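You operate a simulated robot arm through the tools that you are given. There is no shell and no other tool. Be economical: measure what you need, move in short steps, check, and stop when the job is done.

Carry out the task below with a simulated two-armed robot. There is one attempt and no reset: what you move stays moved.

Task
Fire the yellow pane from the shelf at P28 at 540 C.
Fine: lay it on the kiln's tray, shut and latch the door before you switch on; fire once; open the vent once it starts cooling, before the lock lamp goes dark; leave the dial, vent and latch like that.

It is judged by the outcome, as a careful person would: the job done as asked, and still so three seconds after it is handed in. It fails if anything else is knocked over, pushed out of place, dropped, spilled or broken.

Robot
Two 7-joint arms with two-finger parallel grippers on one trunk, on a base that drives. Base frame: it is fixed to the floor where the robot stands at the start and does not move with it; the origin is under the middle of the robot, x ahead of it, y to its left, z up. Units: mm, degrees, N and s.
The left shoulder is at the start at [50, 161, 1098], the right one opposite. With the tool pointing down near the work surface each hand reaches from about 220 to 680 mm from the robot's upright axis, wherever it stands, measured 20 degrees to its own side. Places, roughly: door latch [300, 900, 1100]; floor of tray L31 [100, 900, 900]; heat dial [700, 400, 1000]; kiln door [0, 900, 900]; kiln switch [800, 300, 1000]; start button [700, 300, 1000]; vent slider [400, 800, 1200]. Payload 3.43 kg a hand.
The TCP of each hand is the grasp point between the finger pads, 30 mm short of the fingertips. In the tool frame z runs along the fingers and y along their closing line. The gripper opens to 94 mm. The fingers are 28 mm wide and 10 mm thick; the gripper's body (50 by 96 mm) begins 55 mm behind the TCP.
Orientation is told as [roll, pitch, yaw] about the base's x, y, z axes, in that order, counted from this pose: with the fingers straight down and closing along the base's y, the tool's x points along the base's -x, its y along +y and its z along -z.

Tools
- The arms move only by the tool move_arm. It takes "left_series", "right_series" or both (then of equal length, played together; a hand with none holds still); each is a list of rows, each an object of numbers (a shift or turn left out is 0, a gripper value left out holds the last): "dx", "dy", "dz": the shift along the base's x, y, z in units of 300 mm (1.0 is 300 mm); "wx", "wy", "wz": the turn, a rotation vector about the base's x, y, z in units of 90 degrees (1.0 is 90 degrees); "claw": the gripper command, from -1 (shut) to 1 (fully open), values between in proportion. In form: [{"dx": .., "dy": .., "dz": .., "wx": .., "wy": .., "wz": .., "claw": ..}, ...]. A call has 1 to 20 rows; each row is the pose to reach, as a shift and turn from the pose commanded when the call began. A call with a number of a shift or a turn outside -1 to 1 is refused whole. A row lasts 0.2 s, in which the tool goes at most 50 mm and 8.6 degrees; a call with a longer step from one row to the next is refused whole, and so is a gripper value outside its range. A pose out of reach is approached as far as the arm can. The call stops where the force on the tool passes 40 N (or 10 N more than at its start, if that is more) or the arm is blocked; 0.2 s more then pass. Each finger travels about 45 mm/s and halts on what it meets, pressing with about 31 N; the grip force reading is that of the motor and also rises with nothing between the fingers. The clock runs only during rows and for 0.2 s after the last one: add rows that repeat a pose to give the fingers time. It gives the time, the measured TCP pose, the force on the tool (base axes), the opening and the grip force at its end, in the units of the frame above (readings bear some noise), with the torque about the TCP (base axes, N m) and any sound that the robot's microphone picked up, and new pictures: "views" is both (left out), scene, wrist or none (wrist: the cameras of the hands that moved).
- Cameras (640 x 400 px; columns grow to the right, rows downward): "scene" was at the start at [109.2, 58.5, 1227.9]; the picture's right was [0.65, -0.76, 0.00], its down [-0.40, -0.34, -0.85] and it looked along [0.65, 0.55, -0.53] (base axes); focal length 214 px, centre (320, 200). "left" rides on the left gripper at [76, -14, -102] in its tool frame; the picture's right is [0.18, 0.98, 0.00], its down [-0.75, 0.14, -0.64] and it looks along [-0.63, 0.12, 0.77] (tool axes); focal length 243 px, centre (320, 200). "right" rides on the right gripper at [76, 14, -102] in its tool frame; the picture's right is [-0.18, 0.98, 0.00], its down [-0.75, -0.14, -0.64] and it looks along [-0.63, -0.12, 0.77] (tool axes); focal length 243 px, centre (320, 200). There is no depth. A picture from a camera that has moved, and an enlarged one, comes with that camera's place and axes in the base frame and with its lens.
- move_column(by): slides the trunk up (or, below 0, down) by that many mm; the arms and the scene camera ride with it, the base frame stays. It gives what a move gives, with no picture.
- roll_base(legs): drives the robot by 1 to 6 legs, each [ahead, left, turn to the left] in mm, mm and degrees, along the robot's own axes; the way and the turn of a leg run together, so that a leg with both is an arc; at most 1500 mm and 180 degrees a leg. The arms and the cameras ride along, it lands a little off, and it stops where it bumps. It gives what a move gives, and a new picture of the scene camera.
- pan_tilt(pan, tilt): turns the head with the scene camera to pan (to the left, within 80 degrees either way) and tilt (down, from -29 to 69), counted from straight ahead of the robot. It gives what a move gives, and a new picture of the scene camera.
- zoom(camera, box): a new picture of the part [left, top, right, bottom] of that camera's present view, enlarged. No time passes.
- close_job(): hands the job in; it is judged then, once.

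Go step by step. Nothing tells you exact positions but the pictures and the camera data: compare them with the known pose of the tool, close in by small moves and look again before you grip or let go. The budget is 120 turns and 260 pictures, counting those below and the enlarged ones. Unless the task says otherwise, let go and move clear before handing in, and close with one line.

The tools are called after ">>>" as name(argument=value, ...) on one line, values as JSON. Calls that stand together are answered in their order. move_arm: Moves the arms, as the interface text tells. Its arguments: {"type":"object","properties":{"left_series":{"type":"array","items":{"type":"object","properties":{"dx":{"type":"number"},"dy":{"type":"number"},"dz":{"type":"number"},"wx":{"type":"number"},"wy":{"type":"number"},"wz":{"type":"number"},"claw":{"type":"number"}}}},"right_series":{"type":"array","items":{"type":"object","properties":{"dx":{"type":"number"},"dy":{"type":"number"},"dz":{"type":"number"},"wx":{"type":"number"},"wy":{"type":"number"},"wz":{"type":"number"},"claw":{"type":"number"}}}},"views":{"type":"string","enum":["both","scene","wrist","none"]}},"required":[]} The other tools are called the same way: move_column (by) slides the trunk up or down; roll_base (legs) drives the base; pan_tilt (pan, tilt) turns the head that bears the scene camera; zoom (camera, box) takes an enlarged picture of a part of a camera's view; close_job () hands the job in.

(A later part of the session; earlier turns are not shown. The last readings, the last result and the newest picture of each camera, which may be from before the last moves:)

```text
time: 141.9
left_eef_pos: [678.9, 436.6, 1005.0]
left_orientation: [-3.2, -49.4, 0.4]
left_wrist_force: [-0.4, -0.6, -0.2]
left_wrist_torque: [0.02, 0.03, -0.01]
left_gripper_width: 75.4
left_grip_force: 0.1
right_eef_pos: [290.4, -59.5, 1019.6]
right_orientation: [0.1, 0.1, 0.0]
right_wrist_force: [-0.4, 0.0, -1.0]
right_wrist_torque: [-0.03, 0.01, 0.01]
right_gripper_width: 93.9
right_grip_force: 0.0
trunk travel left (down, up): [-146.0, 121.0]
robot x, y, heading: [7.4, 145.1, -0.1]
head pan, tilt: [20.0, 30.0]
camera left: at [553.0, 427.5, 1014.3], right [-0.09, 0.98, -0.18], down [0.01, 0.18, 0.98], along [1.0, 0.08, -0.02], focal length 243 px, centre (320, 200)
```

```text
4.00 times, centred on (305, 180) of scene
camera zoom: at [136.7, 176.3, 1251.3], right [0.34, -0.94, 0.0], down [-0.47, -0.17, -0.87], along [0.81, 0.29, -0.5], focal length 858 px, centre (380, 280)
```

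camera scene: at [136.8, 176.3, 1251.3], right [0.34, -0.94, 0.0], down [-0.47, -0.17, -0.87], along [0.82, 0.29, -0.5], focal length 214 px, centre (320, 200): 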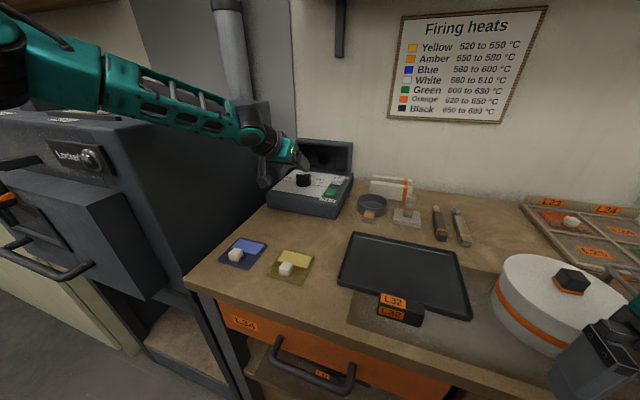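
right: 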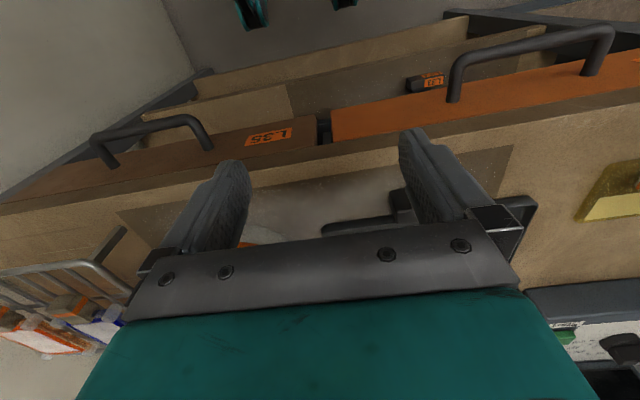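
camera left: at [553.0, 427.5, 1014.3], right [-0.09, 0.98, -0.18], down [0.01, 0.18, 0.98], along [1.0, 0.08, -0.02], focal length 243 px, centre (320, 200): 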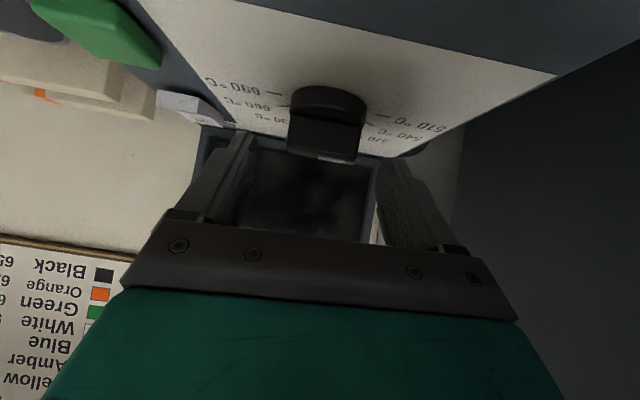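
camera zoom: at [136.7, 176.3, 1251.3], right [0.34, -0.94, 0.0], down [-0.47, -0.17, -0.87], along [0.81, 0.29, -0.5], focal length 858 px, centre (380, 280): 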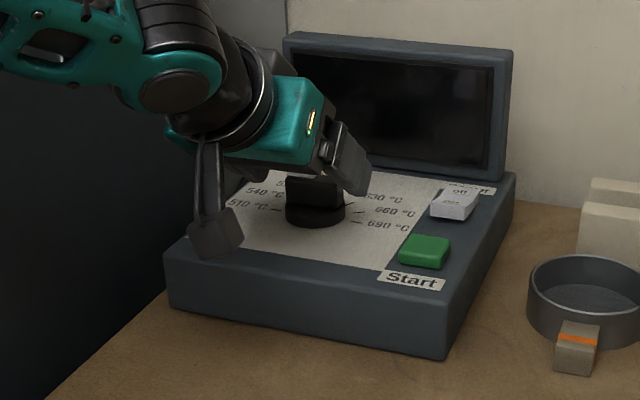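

Dial centre ≈(685, 433). Lowering to straddle the grip bar's ends and closing.

>>> move_arm(left_series=[{"dy": -0.012, "dz": -0.03}, {"dy": -0.012, "dz": -0.055}, {"dy": -0.012, "dz": -0.055}], views="none")

>>> zoom(camera="left", box=[180, 50, 460, 225])

>>> zoom(camera="scene", box=[250, 140, 354, 220])

```text
time: 142.7
left_eef_pos: [680.1, 432.9, 987.7]
left_orientation: [-3.3, -49.4, 0.3]
left_wrist_force: [-0.1, -0.3, -0.1]
left_wrist_torque: [-0.01, 0.0, 0.03]
left_gripper_width: 75.2
left_grip_force: 0.1
right_eef_pos: [290.6, -59.2, 1019.8]
right_orientation: [0.2, 0.1, 0.0]
right_wrist_force: [-0.6, 0.6, 0.0]
right_wrist_torque: [-0.01, 0.02, -0.02]
right_gripper_width: 94.0
right_grip_force: 0.1
trunk travel left (down, up): [-146.0, 121.0]
robot x, y, heading: [5.9, 146.5, -0.3]
head pan, tilt: [20.0, 30.0]
```

```text
2.29 times, centred on (320, 138) of left
camera zoom: at [552.9, 423.7, 997.1], right [-0.09, 0.98, -0.18], down [0.01, 0.18, 0.98], along [1.0, 0.08, -0.02], focal length 555 px, centre (320, 343)
```

zoom: 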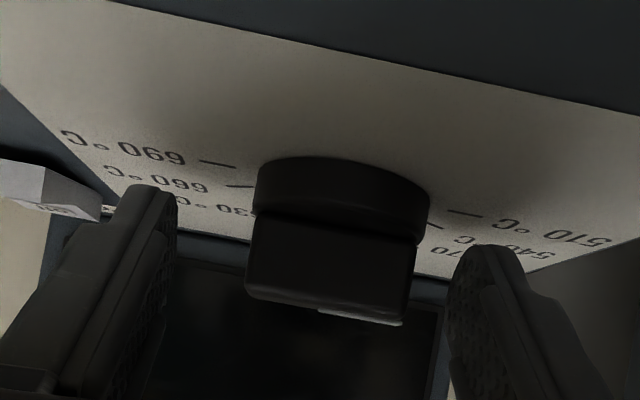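

```text
5.00 times, centred on (302, 180) of scene
camera zoom: at [136.7, 176.3, 1251.3], right [0.34, -0.94, 0.0], down [-0.47, -0.17, -0.87], along [0.81, 0.29, -0.5], focal length 1072 px, centre (410, 300)
```

zoom: 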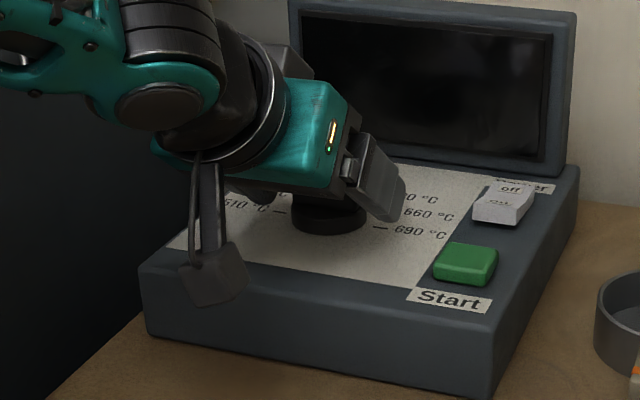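

>>> move_arm(left_series=[{"dy": 0.01, "claw": -0.3}, {"dy": 0.01, "claw": -0.3}, {"dy": 0.01, "claw": -0.3}, {"dy": 0.01, "claw": -0.3}], views="wrist")

```text
time: 143.7
left_eef_pos: [679.4, 435.5, 988.6]
left_orientation: [-3.1, -49.3, 0.5]
left_wrist_force: [-0.1, 0.9, -0.6]
left_wrist_torque: [0.22, -0.15, 0.06]
left_gripper_width: 44.5
left_grip_force: 44.8
right_eef_pos: [291.4, -59.2, 1019.8]
right_orientation: [0.2, 0.1, -0.1]
right_wrist_force: [-0.6, 0.5, 0.3]
right_wrist_torque: [-0.01, 0.0, 0.02]
right_gripper_width: 94.3
right_grip_force: 0.1
trunk travel left (down, up): [-146.0, 121.0]
robot x, y, heading: [11.9, 146.3, 0.0]
head pan, tilt: [20.0, 30.0]
camera left: at [553.1, 426.9, 997.3], right [-0.09, 0.98, -0.17], down [0.01, 0.18, 0.98], along [1.0, 0.08, -0.02], focal length 243 px, centre (320, 200)
```

left: 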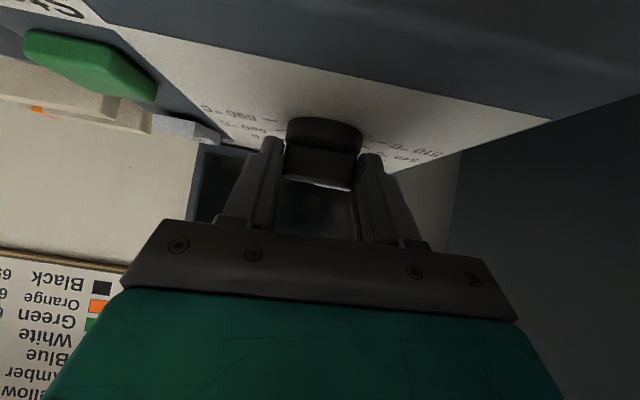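

Firm grip (44.5 mm). Rotating 30° clockwise about the dial axis.

>>> move_arm(left_series=[{"wz": -0.085, "dy": 0.003}, {"wz": -0.17, "dy": 0.006}, {"wz": -0.25, "dy": 0.009, "dx": 0.002}, {"wz": -0.333, "dy": 0.012, "dx": 0.003}, {"wz": -0.333, "dy": 0.012, "dx": 0.003}], views="wrist")

>>> zoom(camera="scene", box=[250, 140, 354, 220])

```text
time: 144.3
left_eef_pos: [679.5, 439.9, 989.2]
left_orientation: [-1.3, -48.7, -13.2]
left_wrist_force: [-9.9, 10.2, 5.8]
left_wrist_torque: [0.55, -0.43, 0.19]
left_gripper_width: 43.8
left_grip_force: 45.2
right_eef_pos: [288.9, -60.0, 1020.6]
right_orientation: [0.4, 0.0, 0.0]
right_wrist_force: [-0.9, -0.1, 0.0]
right_wrist_torque: [0.05, 0.02, -0.02]
right_gripper_width: 94.1
right_grip_force: 0.2
trunk travel left (down, up): [-146.0, 121.0]
robot x, y, heading: [11.5, 144.2, -0.3]
head pan, tilt: [20.0, 30.0]
stopped in row 2 (left hand): the force on the tool passed its limit (the readings are from after the stop); the commanded pose is now the measured one
camera left: at [554.7, 458.9, 1000.3], right [0.12, 0.98, -0.15], down [0.05, 0.15, 0.99], along [0.99, -0.13, -0.04], focal length 243 px, centre (320, 200)
```

left: 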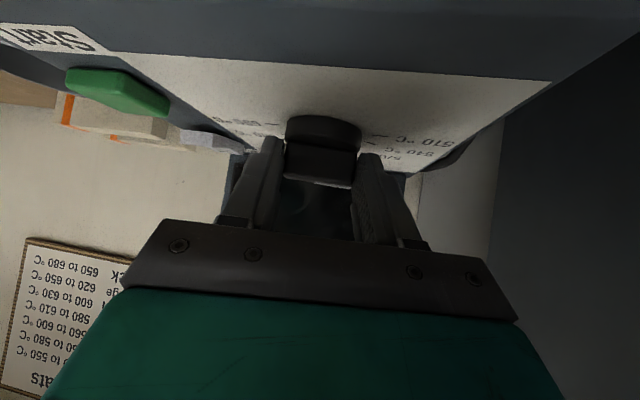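

```text
5.00 times, centred on (302, 180) of scene
camera zoom: at [135.7, 174.3, 1251.5], right [0.34, -0.94, 0.0], down [-0.47, -0.17, -0.87], along [0.82, 0.29, -0.5], focal length 1072 px, centre (410, 300)
```

zoom: 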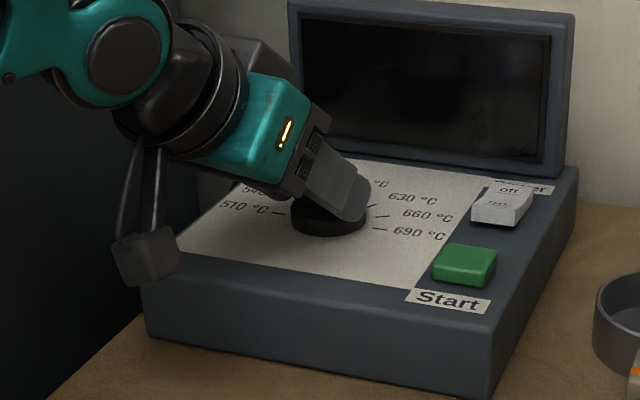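

The dial turns with the hand (13° so far). Continue slower with a rotation centre further ahead.

>>> move_arm(left_series=[{"wz": -0.04, "dy": 0.008, "dx": 0}, {"wz": -0.08, "dy": 0.012, "dx": 0.002}, {"wz": -0.08, "dy": 0.012, "dx": 0.002}], views="none")

```text
time: 144.7
left_eef_pos: [679.7, 441.9, 989.5]
left_orientation: [0.2, -47.6, -16.2]
left_wrist_force: [4.1, 16.8, -12.6]
left_wrist_torque: [-0.77, -0.56, 0.39]
left_gripper_width: 43.8
left_grip_force: 45.1
right_eef_pos: [290.1, -65.0, 1019.4]
right_orientation: [0.8, 0.1, 0.0]
right_wrist_force: [0.7, -0.2, -0.7]
right_wrist_torque: [0.01, 0.0, 0.0]
right_gripper_width: 94.2
right_grip_force: 0.0
trunk travel left (down, up): [-146.0, 121.0]
robot x, y, heading: [9.4, 147.7, -0.3]
head pan, tilt: [20.0, 30.0]
stopped in row 1 (left hand): the force on the tool passed its limit (the readings are from after the stop); the commanded pose is now the measured one
```

Something else is resisting; perhaps the forearm touches the kiln. Looking.

>>> pan_tilt(pan=50, tilt=25)

```text
time: 145.6
left_eef_pos: [680.6, 441.1, 991.4]
left_orientation: [0.2, -47.6, -16.3]
left_wrist_force: [-6.9, 27.4, 3.0]
left_wrist_torque: [0.34, 1.16, 0.59]
left_gripper_width: 43.7
left_grip_force: 45.1
right_eef_pos: [289.5, -66.3, 1018.5]
right_orientation: [0.8, 0.1, 0.0]
right_wrist_force: [0.0, -0.2, -0.4]
right_wrist_torque: [0.01, -0.01, 0.02]
right_gripper_width: 94.1
right_grip_force: 0.0
trunk travel left (down, up): [-146.0, 121.0]
robot x, y, heading: [9.8, 144.9, -0.3]
head pan, tilt: [50.0, 25.0]
camera scene: at [110.5, 206.4, 1260.2], right [0.76, -0.65, -0.01], down [-0.27, -0.31, -0.91], along [0.59, 0.7, -0.42], focal length 214 px, centre (320, 200)
```

scene: 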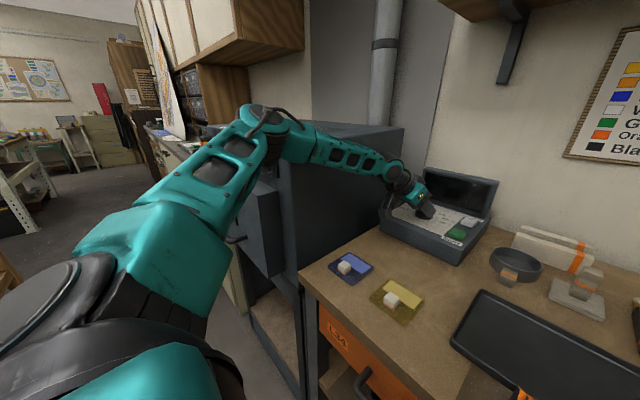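

The left elbow is against the kiln's corner, so I release the dial, lift off and undo the yaw; I'll finish the turn by pushing the bar's left end instead.

>>> move_arm(left_series=[{"claw": 0.5}, {"claw": 0.5}, {"claw": 0.5}, {"claw": 0.5}], views="none")

>>> move_arm(left_series=[{"dz": 0.06, "dx": -0.04, "dy": -0.03, "wz": 0.06}, {"dz": 0.14, "dx": -0.1, "dy": -0.06, "wz": 0.12}, {"dz": 0.2, "dx": -0.15, "dy": -0.08, "wz": 0.18}, {"dz": 0.2, "dx": -0.15, "dy": -0.08, "wz": 0.18}], views="both")

>>> zoom(camera="left", box=[200, 40, 440, 190])

```text
time: 146.6
left_eef_pos: [679.2, 438.6, 989.2]
left_orientation: [0.0, -47.7, -16.4]
left_wrist_force: [-0.1, 0.3, 0.1]
left_wrist_torque: [0.0, -0.01, -0.01]
left_gripper_width: 70.6
left_grip_force: 0.1
right_eef_pos: [288.2, -65.8, 1018.1]
right_orientation: [0.8, 0.0, 0.0]
right_wrist_force: [-0.1, -0.3, 0.2]
right_wrist_torque: [0.01, 0.01, -0.01]
right_gripper_width: 93.7
right_grip_force: 0.0
trunk travel left (down, up): [-146.0, 121.0]
robot x, y, heading: [10.5, 146.3, -0.3]
head pan, tilt: [50.0, 25.0]
```

```text
time: 147.6
left_eef_pos: [634.5, 425.9, 1044.8]
left_orientation: [-0.8, -47.8, 0.7]
left_wrist_force: [-0.8, 0.4, -0.5]
left_wrist_torque: [0.01, -0.02, 0.02]
left_gripper_width: 70.4
left_grip_force: 0.1
right_eef_pos: [291.4, -58.9, 1020.7]
right_orientation: [0.2, 0.2, 0.0]
right_wrist_force: [0.1, 0.8, 0.3]
right_wrist_torque: [0.02, 0.0, -0.01]
right_gripper_width: 93.9
right_grip_force: 0.0
trunk travel left (down, up): [-146.0, 121.0]
robot x, y, heading: [9.9, 147.3, -0.3]
head pan, tilt: [50.0, 25.0]
camera scene: at [111.4, 216.4, 1259.2], right [0.76, -0.65, 0.0], down [-0.27, -0.32, -0.91], along [0.58, 0.69, -0.42], focal length 214 px, centre (320, 200)
camera left: at [510.0, 411.2, 1058.5], right [-0.13, 0.98, -0.15], down [0.03, 0.15, 0.99], along [0.99, 0.12, -0.05], focal length 243 px, centre (320, 200)
```

scene: 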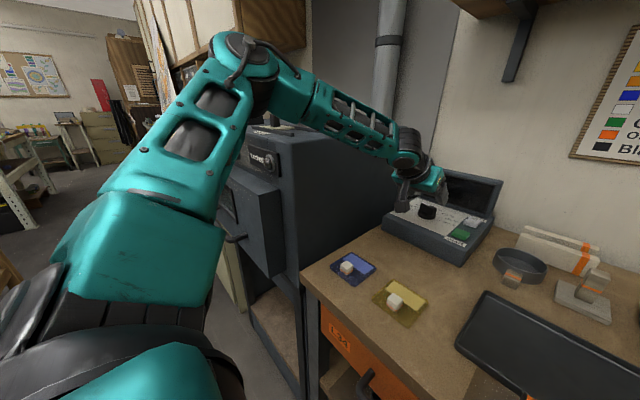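
left: 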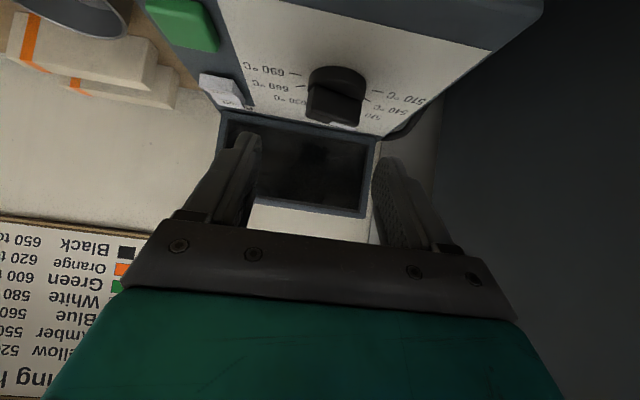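

```text
2.67 times, centred on (320, 115) of left
camera zoom: at [510.0, 411.2, 1058.5], right [-0.13, 0.98, -0.15], down [0.03, 0.15, 0.99], along [0.99, 0.12, -0.05], focal length 647 px, centre (320, 427)
```

zoom: 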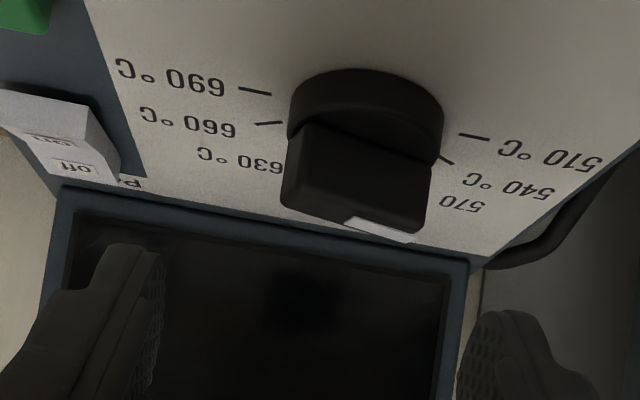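

The dial now stands roughly midway to 540. I'll close the fingers and come in front of the bar's left end to push it on.

>>> move_arm(left_series=[{"claw": -1, "dy": 0.05}, {"dy": 0.11, "dz": -0.03}, {"dy": 0.11, "dz": -0.1}, {"dy": 0.11, "dz": -0.165}, {"dy": 0.11, "dz": -0.18}, {"dy": 0.11, "dz": -0.18}], views="wrist")

>>> zoom(camera="left", box=[200, 40, 440, 190])

>>> zoom(camera="scene", box=[380, 160, 510, 260])

```text
time: 149.0
left_eef_pos: [634.5, 457.4, 991.8]
left_orientation: [-0.9, -47.8, 0.7]
left_wrist_force: [-0.9, -0.2, 0.6]
left_wrist_torque: [0.02, -0.01, 0.02]
left_gripper_width: 0.1
left_grip_force: 31.3
right_eef_pos: [290.2, -59.2, 1019.8]
right_orientation: [0.2, 0.1, 0.0]
right_wrist_force: [-0.3, 0.5, 0.3]
right_wrist_torque: [0.0, 0.0, 0.0]
right_gripper_width: 94.1
right_grip_force: 0.0
trunk travel left (down, up): [-146.0, 121.0]
robot x, y, heading: [9.6, 147.6, -0.1]
head pan, tilt: [50.0, 25.0]
camera left: at [509.9, 443.8, 1004.1], right [-0.13, 0.98, -0.15], down [0.03, 0.15, 0.99], along [0.99, 0.12, -0.05], focal length 243 px, centre (320, 200)
```

left: 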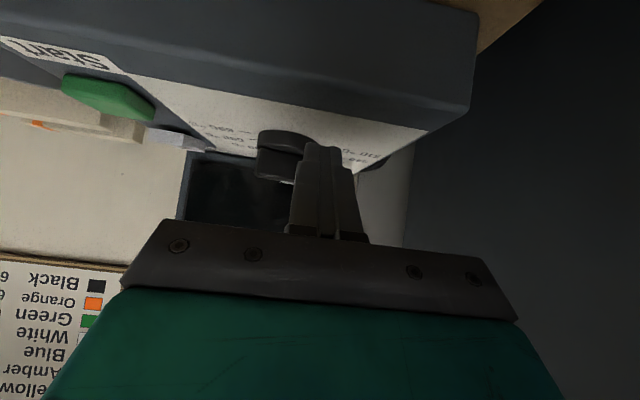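

```text
2.67 times, centred on (320, 115) of left
camera zoom: at [509.9, 443.8, 1004.1], right [-0.13, 0.98, -0.15], down [0.03, 0.15, 0.99], along [0.99, 0.12, -0.05], focal length 647 px, centre (320, 427)
```

zoom: 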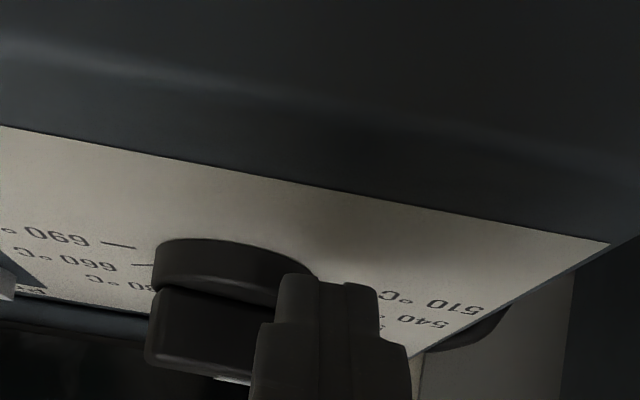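

```text
4.00 times, centred on (445, 210) of scene
camera zoom: at [111.3, 216.1, 1259.2], right [0.76, -0.65, 0.0], down [-0.27, -0.32, -0.91], along [0.58, 0.69, -0.42], focal length 858 px, centre (-180, 160)
```

zoom: 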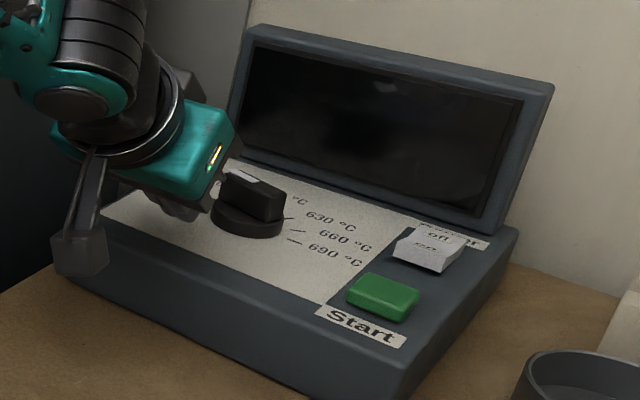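

Pushing forward in small steps.

>>> move_arm(left_series=[{"dx": 0.03}, {"dx": 0.055}, {"dx": 0.055}], views="none")

>>> zoom(camera="scene", box=[395, 180, 473, 240])

```text
time: 149.8
left_eef_pos: [650.3, 457.7, 991.3]
left_orientation: [-0.9, -47.8, 0.7]
left_wrist_force: [0.3, -0.5, 0.2]
left_wrist_torque: [-0.03, -0.03, -0.02]
left_gripper_width: 0.0
left_grip_force: 31.3
right_eef_pos: [290.7, -59.5, 1018.9]
right_orientation: [0.3, 0.1, 0.1]
right_wrist_force: [-0.1, -0.6, 0.8]
right_wrist_torque: [0.03, 0.0, -0.03]
right_gripper_width: 94.2
right_grip_force: 0.1
trunk travel left (down, up): [-146.0, 121.0]
robot x, y, heading: [10.2, 146.1, -0.2]
head pan, tilt: [50.0, 25.0]
```

```text
6.67 times, centred on (434, 210) of scene
camera zoom: at [111.3, 216.2, 1259.2], right [0.76, -0.65, 0.0], down [-0.27, -0.32, -0.91], along [0.58, 0.69, -0.42], focal length 1430 px, centre (-440, 133)
```

zoom: 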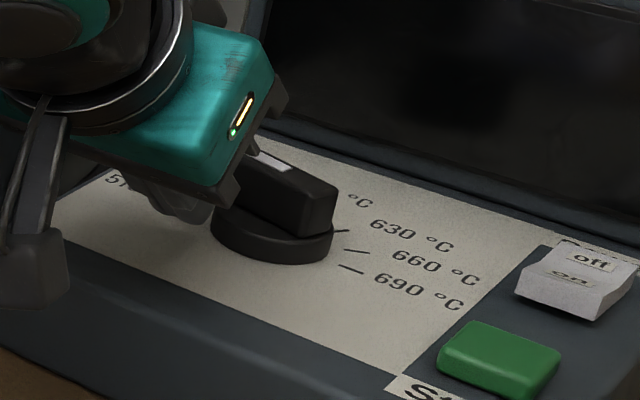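

>>> move_arm(left_series=[{"dx": 0.015}, {"dx": 0.025}, {"dx": 0.025}], views="none")

>>> zoom(camera="scene", box=[395, 180, 473, 240])

```text
time: 150.6
left_eef_pos: [660.0, 457.5, 992.0]
left_orientation: [-0.9, -47.8, 0.8]
left_wrist_force: [0.1, 0.7, -0.4]
left_wrist_torque: [-0.02, 0.0, 0.01]
left_gripper_width: 0.0
left_grip_force: 31.1
right_eef_pos: [292.5, -59.3, 1018.9]
right_orientation: [0.3, 0.1, -0.1]
right_wrist_force: [0.7, -0.5, -0.1]
right_wrist_torque: [-0.01, 0.01, 0.01]
right_gripper_width: 93.9
right_grip_force: 0.0
trunk travel left (down, up): [-146.0, 121.0]
robot x, y, heading: [13.9, 145.1, -0.4]
head pan, tilt: [50.0, 25.0]
```

```text
6.67 times, centred on (434, 210) of scene
camera zoom: at [111.3, 216.1, 1259.2], right [0.76, -0.65, 0.0], down [-0.27, -0.32, -0.91], along [0.58, 0.69, -0.42], focal length 1430 px, centre (-440, 133)
```

zoom: 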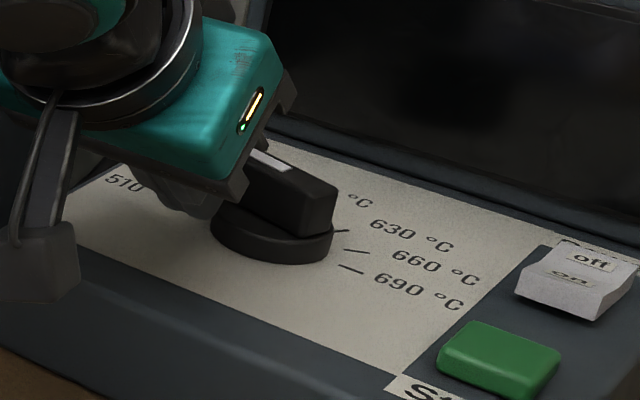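

>>> move_arm(left_series=[{"dx": 0.017}, {"dx": 0.017}], views="none")

>>> zoom(camera="scene", box=[395, 180, 473, 240])

>>> zoom(camera="left", box=[200, 80, 440, 230])

```text
time: 151.2
left_eef_pos: [664.4, 457.8, 992.7]
left_orientation: [-0.9, -47.8, 0.9]
left_wrist_force: [0.8, -0.9, -0.6]
left_wrist_torque: [-0.03, 0.0, 0.01]
left_gripper_width: 0.1
left_grip_force: 30.8
right_eef_pos: [290.6, -60.0, 1019.6]
right_orientation: [0.2, 0.1, -0.1]
right_wrist_force: [-0.4, -0.8, -0.6]
right_wrist_torque: [-0.02, -0.03, 0.04]
right_gripper_width: 94.0
right_grip_force: 0.0
trunk travel left (down, up): [-146.0, 121.0]
robot x, y, heading: [11.6, 147.4, -0.1]
head pan, tilt: [50.0, 25.0]
```

```text
6.67 times, centred on (434, 210) of scene
camera zoom: at [111.3, 216.1, 1259.2], right [0.76, -0.65, 0.0], down [-0.27, -0.32, -0.91], along [0.58, 0.69, -0.42], focal length 1430 px, centre (-440, 133)
```

zoom: 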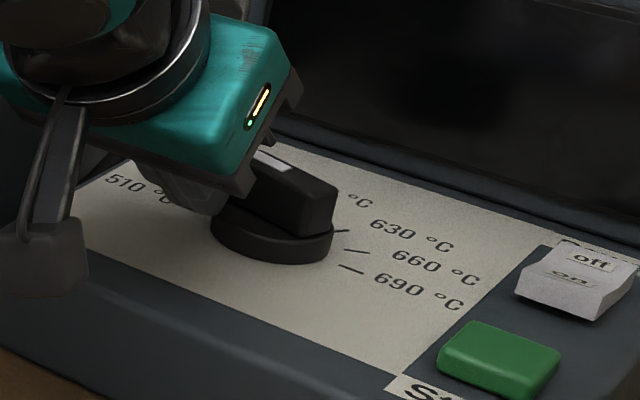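

```text
2.67 times, centred on (320, 155) of left
camera zoom: at [539.0, 443.8, 1004.2], right [-0.13, 0.98, -0.15], down [0.03, 0.15, 0.99], along [0.99, 0.12, -0.05], focal length 647 px, centre (320, 320)
```

zoom: 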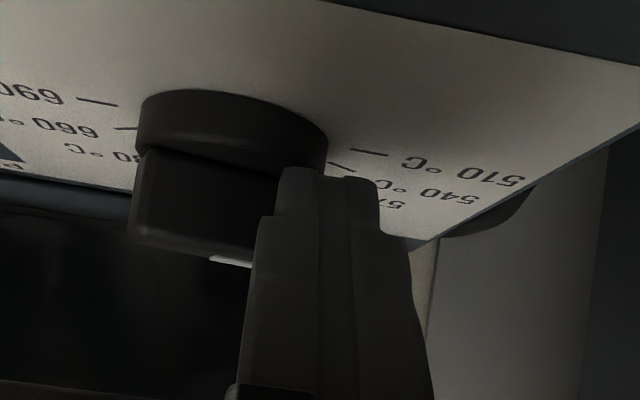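

>>> move_arm(left_series=[{"dx": 0.02}, {"dx": 0.02}], views="none")

>>> zoom(camera="scene", box=[395, 180, 473, 240])

```text
time: 151.8
left_eef_pos: [669.0, 458.5, 991.9]
left_orientation: [-0.9, -47.8, 0.8]
left_wrist_force: [-1.9, 1.2, 1.1]
left_wrist_torque: [0.02, -0.02, 0.01]
left_gripper_width: 0.1
left_grip_force: 30.7
right_eef_pos: [289.3, -59.2, 1020.0]
right_orientation: [0.4, 0.0, 0.0]
right_wrist_force: [0.1, -0.2, -0.2]
right_wrist_torque: [-0.01, -0.02, 0.01]
right_gripper_width: 93.9
right_grip_force: 0.1
trunk travel left (down, up): [-146.0, 121.0]
robot x, y, heading: [13.3, 143.9, -0.2]
head pan, tilt: [50.0, 25.0]
```

```text
6.67 times, centred on (434, 210) of scene
camera zoom: at [110.9, 216.3, 1259.3], right [0.76, -0.65, 0.0], down [-0.27, -0.32, -0.91], along [0.58, 0.69, -0.42], focal length 1430 px, centre (-440, 133)
```

zoom: 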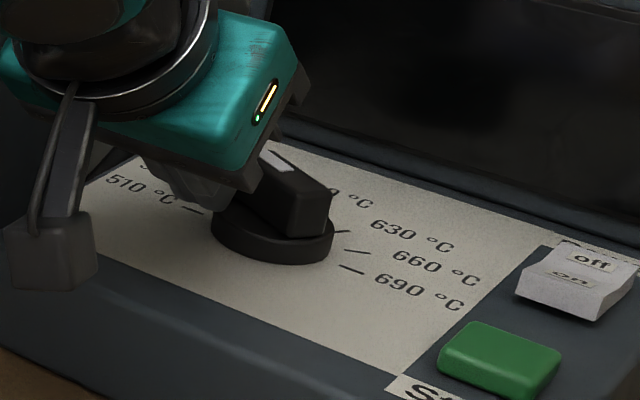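

The bar turned. Retreat and lift to read the pointer.

>>> move_arm(left_series=[{"dx": -0.1}, {"dx": -0.15, "dz": 0.12}, {"dx": -0.15, "dz": 0.28}, {"dx": -0.15, "dz": 0.4}, {"dx": -0.12, "dz": 0.45, "dy": -0.05}, {"dx": -0.12, "dz": 0.45, "dy": -0.05}], views="none")

>>> zoom(camera="left", box=[160, 20, 480, 220])

>>> zoom(camera="scene", box=[380, 170, 484, 240])

```text
time: 153.2
left_eef_pos: [634.4, 445.0, 1126.9]
left_orientation: [-1.0, -47.9, 0.8]
left_wrist_force: [0.1, -0.3, 0.4]
left_wrist_torque: [0.0, -0.02, -0.01]
left_gripper_width: 0.0
left_grip_force: 31.6
right_eef_pos: [290.7, -59.2, 1020.0]
right_orientation: [0.3, 0.1, 0.0]
right_wrist_force: [0.6, -0.4, 0.5]
right_wrist_torque: [-0.06, 0.06, -0.01]
right_gripper_width: 94.2
right_grip_force: 0.0
trunk travel left (down, up): [-146.0, 121.0]
robot x, y, heading: [10.1, 147.6, -0.1]
head pan, tilt: [50.0, 25.0]
```

```text
2.00 times, centred on (320, 120) of left
camera zoom: at [509.4, 428.9, 1139.6], right [-0.13, 0.98, -0.15], down [0.03, 0.15, 0.99], along [0.99, 0.12, -0.05], focal length 485 px, centre (320, 360)
```

zoom: 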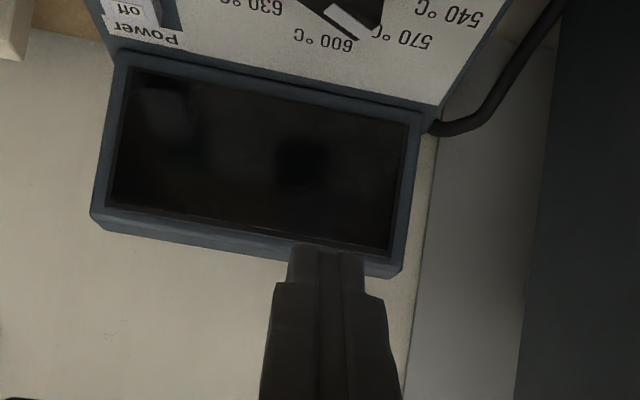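

```text
5.71 times, centred on (432, 205) of scene
camera zoom: at [111.3, 216.3, 1259.2], right [0.76, -0.65, 0.0], down [-0.27, -0.32, -0.91], along [0.58, 0.69, -0.42], focal length 1226 px, centre (-320, 171)
```

zoom: 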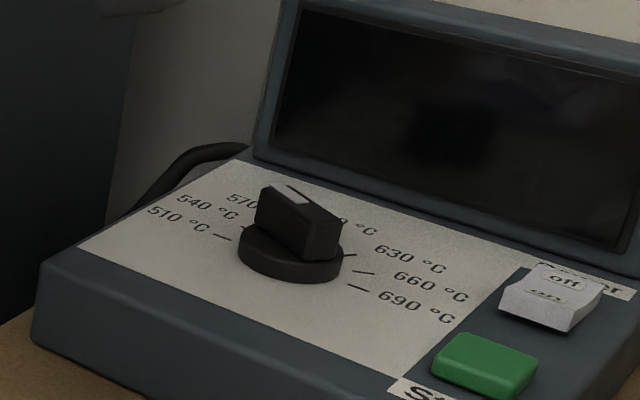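

The pointer appears close to 540. Zooming more for the angle, expecting an image slope of 0.70 at exactly 540.

>>> zoom(camera="scene", box=[400, 190, 456, 225])

```text
11.43 times, centred on (428, 208) of scene
camera zoom: at [111.3, 216.3, 1259.2], right [0.76, -0.65, 0.0], down [-0.27, -0.32, -0.91], along [0.58, 0.69, -0.42], focal length 2451 px, centre (-914, 114)
```

zoom: 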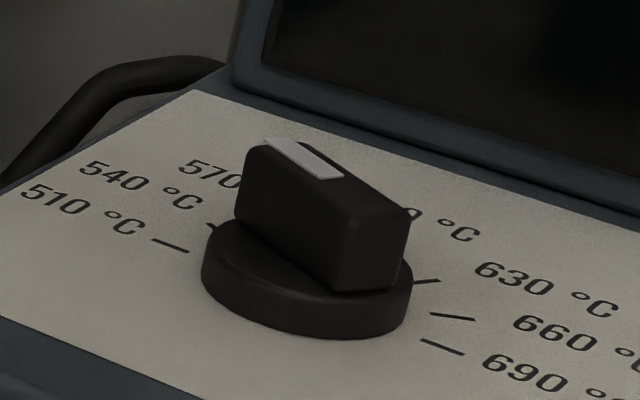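

The dial is set at 540 (edge slopes match). Next the power rocker at ≈(739, 336): press its "on" half near x≈727. Moving the left hand above it, tilted a bit more.

>>> move_arm(left_series=[{"dy": -0.1, "wy": -0.05}, {"dy": -0.2, "wy": -0.11, "dx": 0.05}, {"dy": -0.3, "wy": -0.11, "dx": 0.12, "dz": -0.08}, {"dy": -0.36, "wy": -0.11, "dx": 0.19, "dz": -0.18}, {"dy": -0.36, "wy": -0.11, "dx": 0.22, "dz": -0.27}, {"dy": -0.36, "wy": -0.11, "dx": 0.22, "dz": -0.27}], views="both")

>>> zoom(camera="scene", box=[400, 150, 530, 250])

>>> zoom(camera="left", box=[180, 40, 460, 215])

```text
time: 154.6
left_eef_pos: [691.7, 341.3, 1047.5]
left_orientation: [-1.2, -57.6, 1.1]
left_wrist_force: [-0.3, -0.3, -0.6]
left_wrist_torque: [-0.01, -0.05, 0.01]
left_gripper_width: 0.2
left_grip_force: 30.4
left hand out of reach, approached as far as the arm can: row 5, 6
right_eef_pos: [291.3, -59.9, 1021.0]
right_orientation: [0.3, 0.1, -0.1]
right_wrist_force: [-0.1, 0.4, -0.4]
right_wrist_torque: [-0.01, 0.0, -0.02]
right_gripper_width: 94.1
right_grip_force: 0.0
trunk travel left (down, up): [-146.0, 121.0]
robot x, y, heading: [12.3, 143.1, 0.0]
head pan, tilt: [50.0, 25.0]
camera scene: at [111.3, 216.1, 1259.2], right [0.76, -0.65, 0.0], down [-0.27, -0.32, -0.91], along [0.58, 0.69, -0.42], focal length 214 px, centre (320, 200)
camera left: at [566.8, 327.0, 1038.2], right [-0.1, 0.98, -0.17], down [-0.14, 0.15, 0.98], along [0.99, 0.12, 0.12], focal length 243 px, centre (320, 200)
```

scene: 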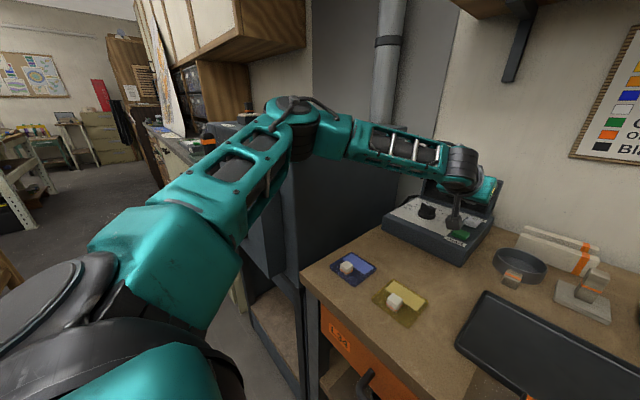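
left: 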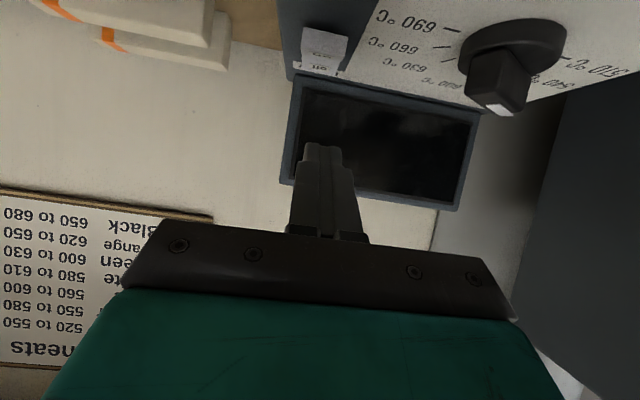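

```text
4.00 times, centred on (465, 200) of scene
camera zoom: at [111.3, 216.1, 1259.2], right [0.76, -0.65, 0.0], down [-0.27, -0.32, -0.91], along [0.58, 0.69, -0.42], focal length 858 px, centre (-260, 200)
```

zoom: 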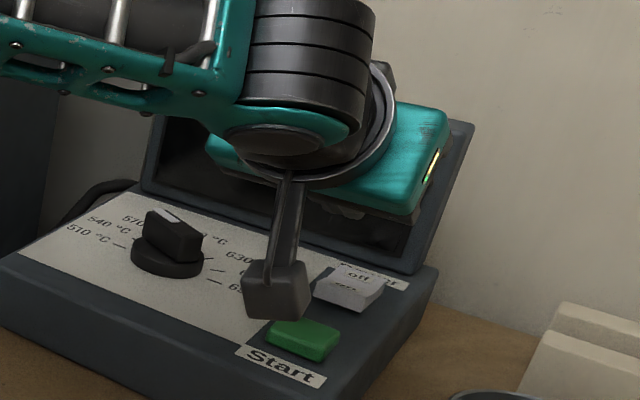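

```text
2.29 times, centred on (320, 128) of left
camera zoom: at [566.8, 327.0, 1038.2], right [-0.1, 0.98, -0.17], down [-0.14, 0.15, 0.98], along [0.99, 0.12, 0.12], focal length 555 px, centre (320, 366)
```

zoom: 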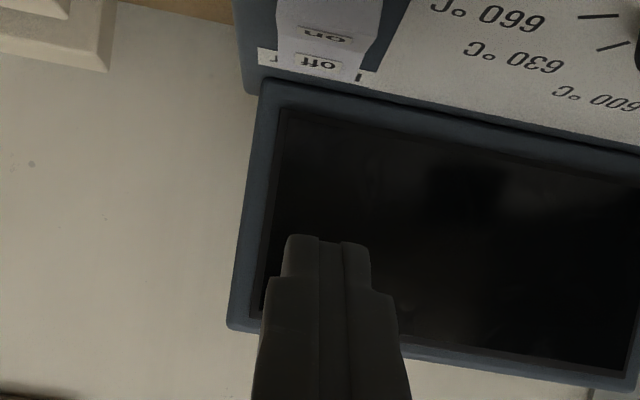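

I need a bit more reach: raise the hand while lowering the trunk 60 mm, then advance.

>>> move_arm(left_series=[{"dz": 0.08}, {"dz": 0.17}, {"dz": 0.2}], views="none")

>>> move_column(by=-70)

>>> move_arm(left_series=[{"dx": 0.04, "dy": -0.01}, {"dx": 0.07, "dy": -0.012, "dz": -0.05}, {"dx": 0.07, "dy": -0.012, "dz": -0.05}], views="wrist")

>>> zoom(camera="scene", box=[400, 110, 530, 210])

```text
time: 155.4
left_eef_pos: [692.3, 340.6, 1108.8]
left_orientation: [-1.1, -57.6, 1.1]
left_wrist_force: [-0.4, 0.1, -0.7]
left_wrist_torque: [-0.01, 0.0, 0.01]
left_gripper_width: 0.0
left_grip_force: 30.7
right_eef_pos: [291.6, -59.3, 1019.6]
right_orientation: [0.3, 0.1, -0.1]
right_wrist_force: [0.8, 0.3, -0.1]
right_wrist_torque: [0.04, -0.02, -0.02]
right_gripper_width: 93.9
right_grip_force: 0.0
trunk travel left (down, up): [-146.0, 121.0]
robot x, y, heading: [9.4, 150.3, -0.1]
head pan, tilt: [50.0, 25.0]
```

```text
time: 156.5
left_eef_pos: [693.2, 342.0, 1037.8]
left_orientation: [-1.2, -57.7, 1.0]
left_wrist_force: [-0.1, 0.4, 0.1]
left_wrist_torque: [-0.01, 0.0, 0.02]
left_gripper_width: 0.0
left_grip_force: 31.0
right_eef_pos: [291.5, -59.7, 950.0]
right_orientation: [0.3, 0.0, 0.0]
right_wrist_force: [0.2, -0.1, -0.2]
right_wrist_torque: [0.01, 0.01, 0.04]
right_gripper_width: 93.8
right_grip_force: 0.1
trunk travel left (down, up): [-76.0, 191.0]
robot x, y, heading: [12.3, 143.0, -0.4]
head pan, tilt: [50.0, 25.0]
```

```text
time: 157.3
left_eef_pos: [704.9, 344.9, 1024.2]
left_orientation: [-1.1, -57.8, 0.8]
left_wrist_force: [0.0, 0.4, -0.3]
left_wrist_torque: [-0.02, 0.0, -0.01]
left_gripper_width: 0.1
left_grip_force: 31.4
left hand out of reach, approached as far as the arm can: row 1, 2, 3
right_eef_pos: [291.3, -58.9, 949.3]
right_orientation: [0.3, 0.1, -0.1]
right_wrist_force: [0.5, -0.3, -0.2]
right_wrist_torque: [0.0, 0.03, -0.01]
right_gripper_width: 94.0
right_grip_force: 0.1
trunk travel left (down, up): [-76.0, 191.0]
robot x, y, heading: [11.0, 144.5, -0.4]
head pan, tilt: [50.0, 25.0]
camera left: at [577.9, 330.6, 1013.7], right [-0.1, 0.98, -0.17], down [-0.14, 0.15, 0.98], along [0.99, 0.12, 0.12], focal length 243 px, centre (320, 200)
```

left: 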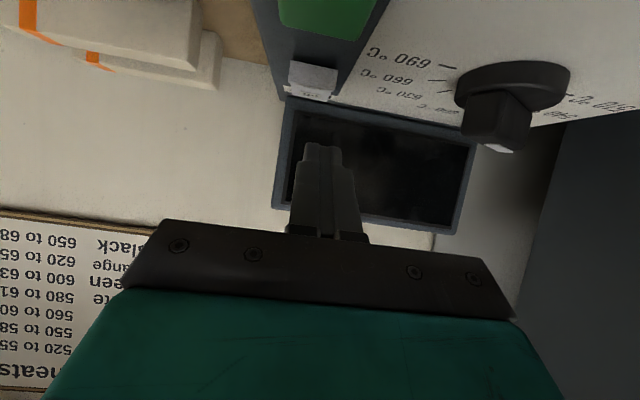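

```text
4.00 times, centred on (465, 160) of scene
camera zoom: at [111.3, 216.1, 1189.3], right [0.76, -0.65, 0.0], down [-0.27, -0.32, -0.91], along [0.58, 0.69, -0.42], focal length 858 px, centre (-260, 360)
```

zoom: 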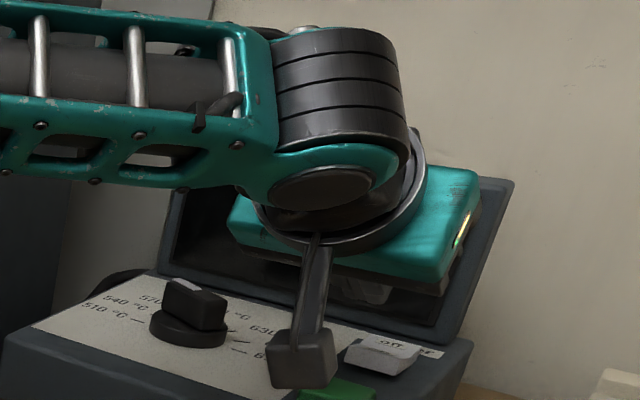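

The rocker's "on" half is at ≈(717, 334). Shift slightly back/right and press down in steps.

>>> move_arm(left_series=[{"dx": -0.023, "dy": -0.033}, {"dx": -0.023, "dy": -0.033, "dz": -0.05}, {"dx": -0.023, "dy": -0.033, "dz": -0.05}], views="wrist")

>>> zoom(camera="left", box=[200, 40, 440, 190])

```text
time: 158.1
left_eef_pos: [694.3, 336.5, 1008.7]
left_orientation: [-1.1, -57.8, 1.1]
left_wrist_force: [0.9, 0.0, -0.8]
left_wrist_torque: [-0.01, -0.02, -0.03]
left_gripper_width: 0.0
left_grip_force: 30.6
right_eef_pos: [291.0, -59.8, 950.8]
right_orientation: [0.3, 0.0, 0.1]
right_wrist_force: [-1.1, 0.0, 0.3]
right_wrist_torque: [-0.01, -0.01, 0.02]
right_gripper_width: 93.7
right_grip_force: 0.0
trunk travel left (down, up): [-76.0, 191.0]
robot x, y, heading: [10.4, 144.1, -0.2]
head pan, tilt: [50.0, 25.0]
camera left: at [569.6, 322.3, 999.0], right [-0.1, 0.98, -0.17], down [-0.14, 0.15, 0.98], along [0.99, 0.12, 0.12], focal length 243 px, centre (320, 200)
```

left: 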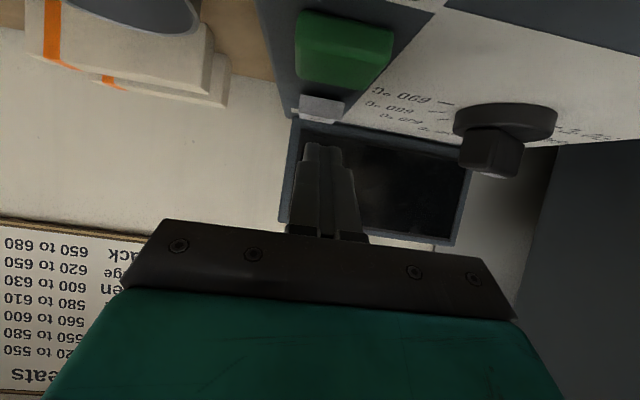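

```text
2.67 times, centred on (320, 115) of left
camera zoom: at [569.6, 322.3, 999.0], right [-0.1, 0.98, -0.17], down [-0.14, 0.15, 0.98], along [0.99, 0.12, 0.12], focal length 647 px, centre (320, 427)
```

zoom: 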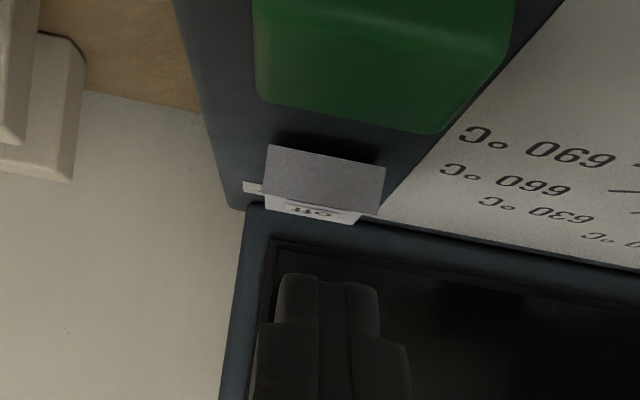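

>>> move_arm(left_series=[{"dx": 0.025, "dz": -0.02}, {"dx": 0.025, "dz": -0.035}, {"dx": 0.025, "dz": -0.035}], views="none")

>>> zoom(camera="left", box=[200, 40, 440, 190])

```text
time: 158.9
left_eef_pos: [697.0, 340.4, 999.0]
left_orientation: [-1.2, -57.7, 0.9]
left_wrist_force: [-0.1, 0.6, 0.6]
left_wrist_torque: [0.03, 0.0, -0.02]
left_gripper_width: 0.0
left_grip_force: 31.0
left hand out of reach, approached as far as the arm can: row 1, 2, 3
right_eef_pos: [291.6, -59.1, 950.0]
right_orientation: [0.3, 0.0, 0.1]
right_wrist_force: [-0.3, 0.1, 0.0]
right_wrist_torque: [-0.02, 0.0, 0.0]
right_gripper_width: 94.4
right_grip_force: 0.1
trunk travel left (down, up): [-76.0, 191.0]
robot x, y, heading: [13.8, 146.9, -0.2]
head pan, tilt: [50.0, 25.0]
```

```text
2.67 times, centred on (320, 115) of left
camera zoom: at [571.5, 326.6, 989.6], right [-0.1, 0.98, -0.17], down [-0.14, 0.15, 0.98], along [0.99, 0.12, 0.12], focal length 647 px, centre (320, 427)
```

zoom: 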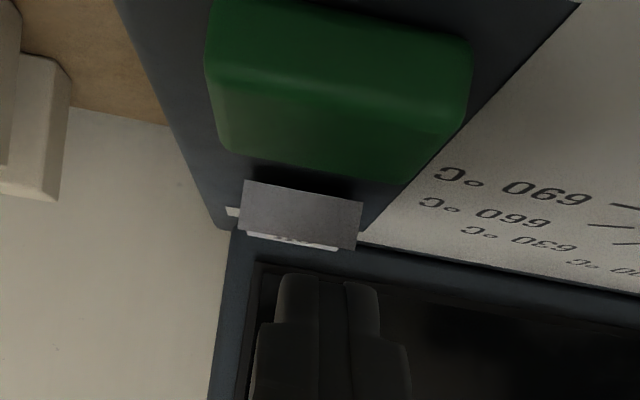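

Raise the right hand away from the bench edge, then lower the trunk in small steps to press.

>>> move_arm(right_series=[{"dx": -0.1, "dz": 0.1}, {"dx": -0.1, "dz": 0.25}, {"dx": -0.1, "dz": 0.4}, {"dx": -0.1, "dz": 0.4}], views="none")

>>> move_column(by=-7)

>>> zoom(camera="left", box=[200, 40, 440, 190])

```text
time: 159.9
left_eef_pos: [698.3, 340.7, 999.0]
left_orientation: [-1.1, -57.7, 0.9]
left_wrist_force: [-0.4, 0.4, 0.4]
left_wrist_torque: [-0.02, -0.03, 0.0]
left_gripper_width: 0.3
left_grip_force: 31.1
right_eef_pos: [261.7, -59.8, 1069.9]
right_orientation: [0.3, 0.2, 0.0]
right_wrist_force: [0.4, 0.6, 0.2]
right_wrist_torque: [0.0, 0.02, -0.03]
right_gripper_width: 93.9
right_grip_force: 0.0
trunk travel left (down, up): [-76.0, 191.0]
robot x, y, heading: [12.3, 146.4, -0.1]
head pan, tilt: [50.0, 25.0]
```

```text
time: 160.5
left_eef_pos: [697.0, 340.0, 992.0]
left_orientation: [-1.2, -57.8, 0.8]
left_wrist_force: [-0.5, -0.3, 0.4]
left_wrist_torque: [-0.01, -0.01, 0.03]
left_gripper_width: 0.0
left_grip_force: 31.2
right_eef_pos: [260.5, -59.4, 1061.8]
right_orientation: [0.3, 0.0, 0.0]
right_wrist_force: [-0.3, -0.5, -0.2]
right_wrist_torque: [0.01, 0.01, 0.06]
right_gripper_width: 94.2
right_grip_force: 0.0
trunk travel left (down, up): [-68.0, 198.0]
robot x, y, heading: [13.0, 145.4, -0.2]
head pan, tilt: [50.0, 25.0]
```

```text
2.67 times, centred on (320, 115) of left
camera zoom: at [571.4, 326.6, 982.7], right [-0.1, 0.98, -0.17], down [-0.14, 0.15, 0.98], along [0.99, 0.12, 0.12], focal length 647 px, centre (320, 427)
```

zoom: 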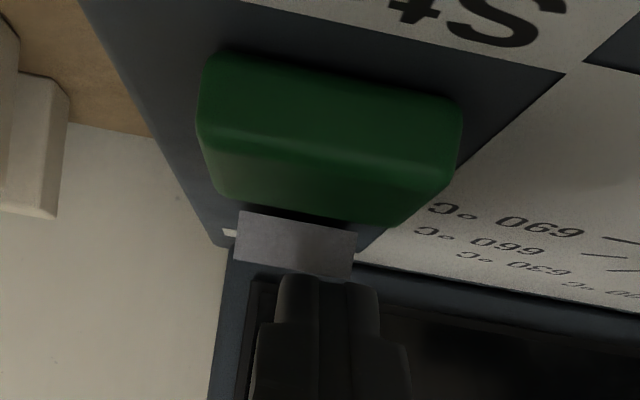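

>>> move_column(by=-4)

>>> move_column(by=-4)

>>> zoom(camera="left", box=[200, 40, 440, 190])

```text
time: 161.0
left_eef_pos: [696.9, 341.0, 989.1]
left_orientation: [-1.2, -57.8, 0.9]
left_wrist_force: [-0.3, 0.6, -0.3]
left_wrist_torque: [-0.01, 0.04, 0.01]
left_gripper_width: 0.1
left_grip_force: 30.8
right_eef_pos: [261.6, -60.1, 1058.0]
right_orientation: [0.4, 0.1, 0.0]
right_wrist_force: [0.8, -0.1, -0.3]
right_wrist_torque: [-0.01, -0.01, 0.03]
right_gripper_width: 94.2
right_grip_force: 0.1
trunk travel left (down, up): [-64.0, 202.0]
robot x, y, heading: [11.8, 142.8, -0.1]
head pan, tilt: [50.0, 25.0]
```

```text
time: 161.5
left_eef_pos: [696.3, 339.6, 983.7]
left_orientation: [-1.2, -57.7, 1.0]
left_wrist_force: [1.1, -0.5, 0.4]
left_wrist_torque: [0.0, 0.0, -0.03]
left_gripper_width: 0.1
left_grip_force: 30.6
right_eef_pos: [260.6, -59.5, 1055.4]
right_orientation: [0.3, 0.0, 0.0]
right_wrist_force: [-0.1, -0.1, 0.2]
right_wrist_torque: [0.0, 0.02, 0.0]
right_gripper_width: 94.0
right_grip_force: 0.1
trunk travel left (down, up): [-61.0, 206.0]
robot x, y, heading: [8.5, 141.5, -0.0]
head pan, tilt: [50.0, 25.0]
```

```text
2.67 times, centred on (320, 115) of left
camera zoom: at [571.5, 326.6, 974.7], right [-0.1, 0.98, -0.17], down [-0.14, 0.15, 0.98], along [0.99, 0.12, 0.12], focal length 647 px, centre (320, 427)
```

zoom: 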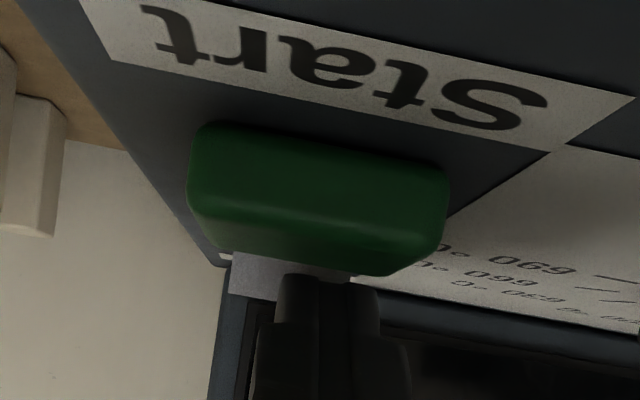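

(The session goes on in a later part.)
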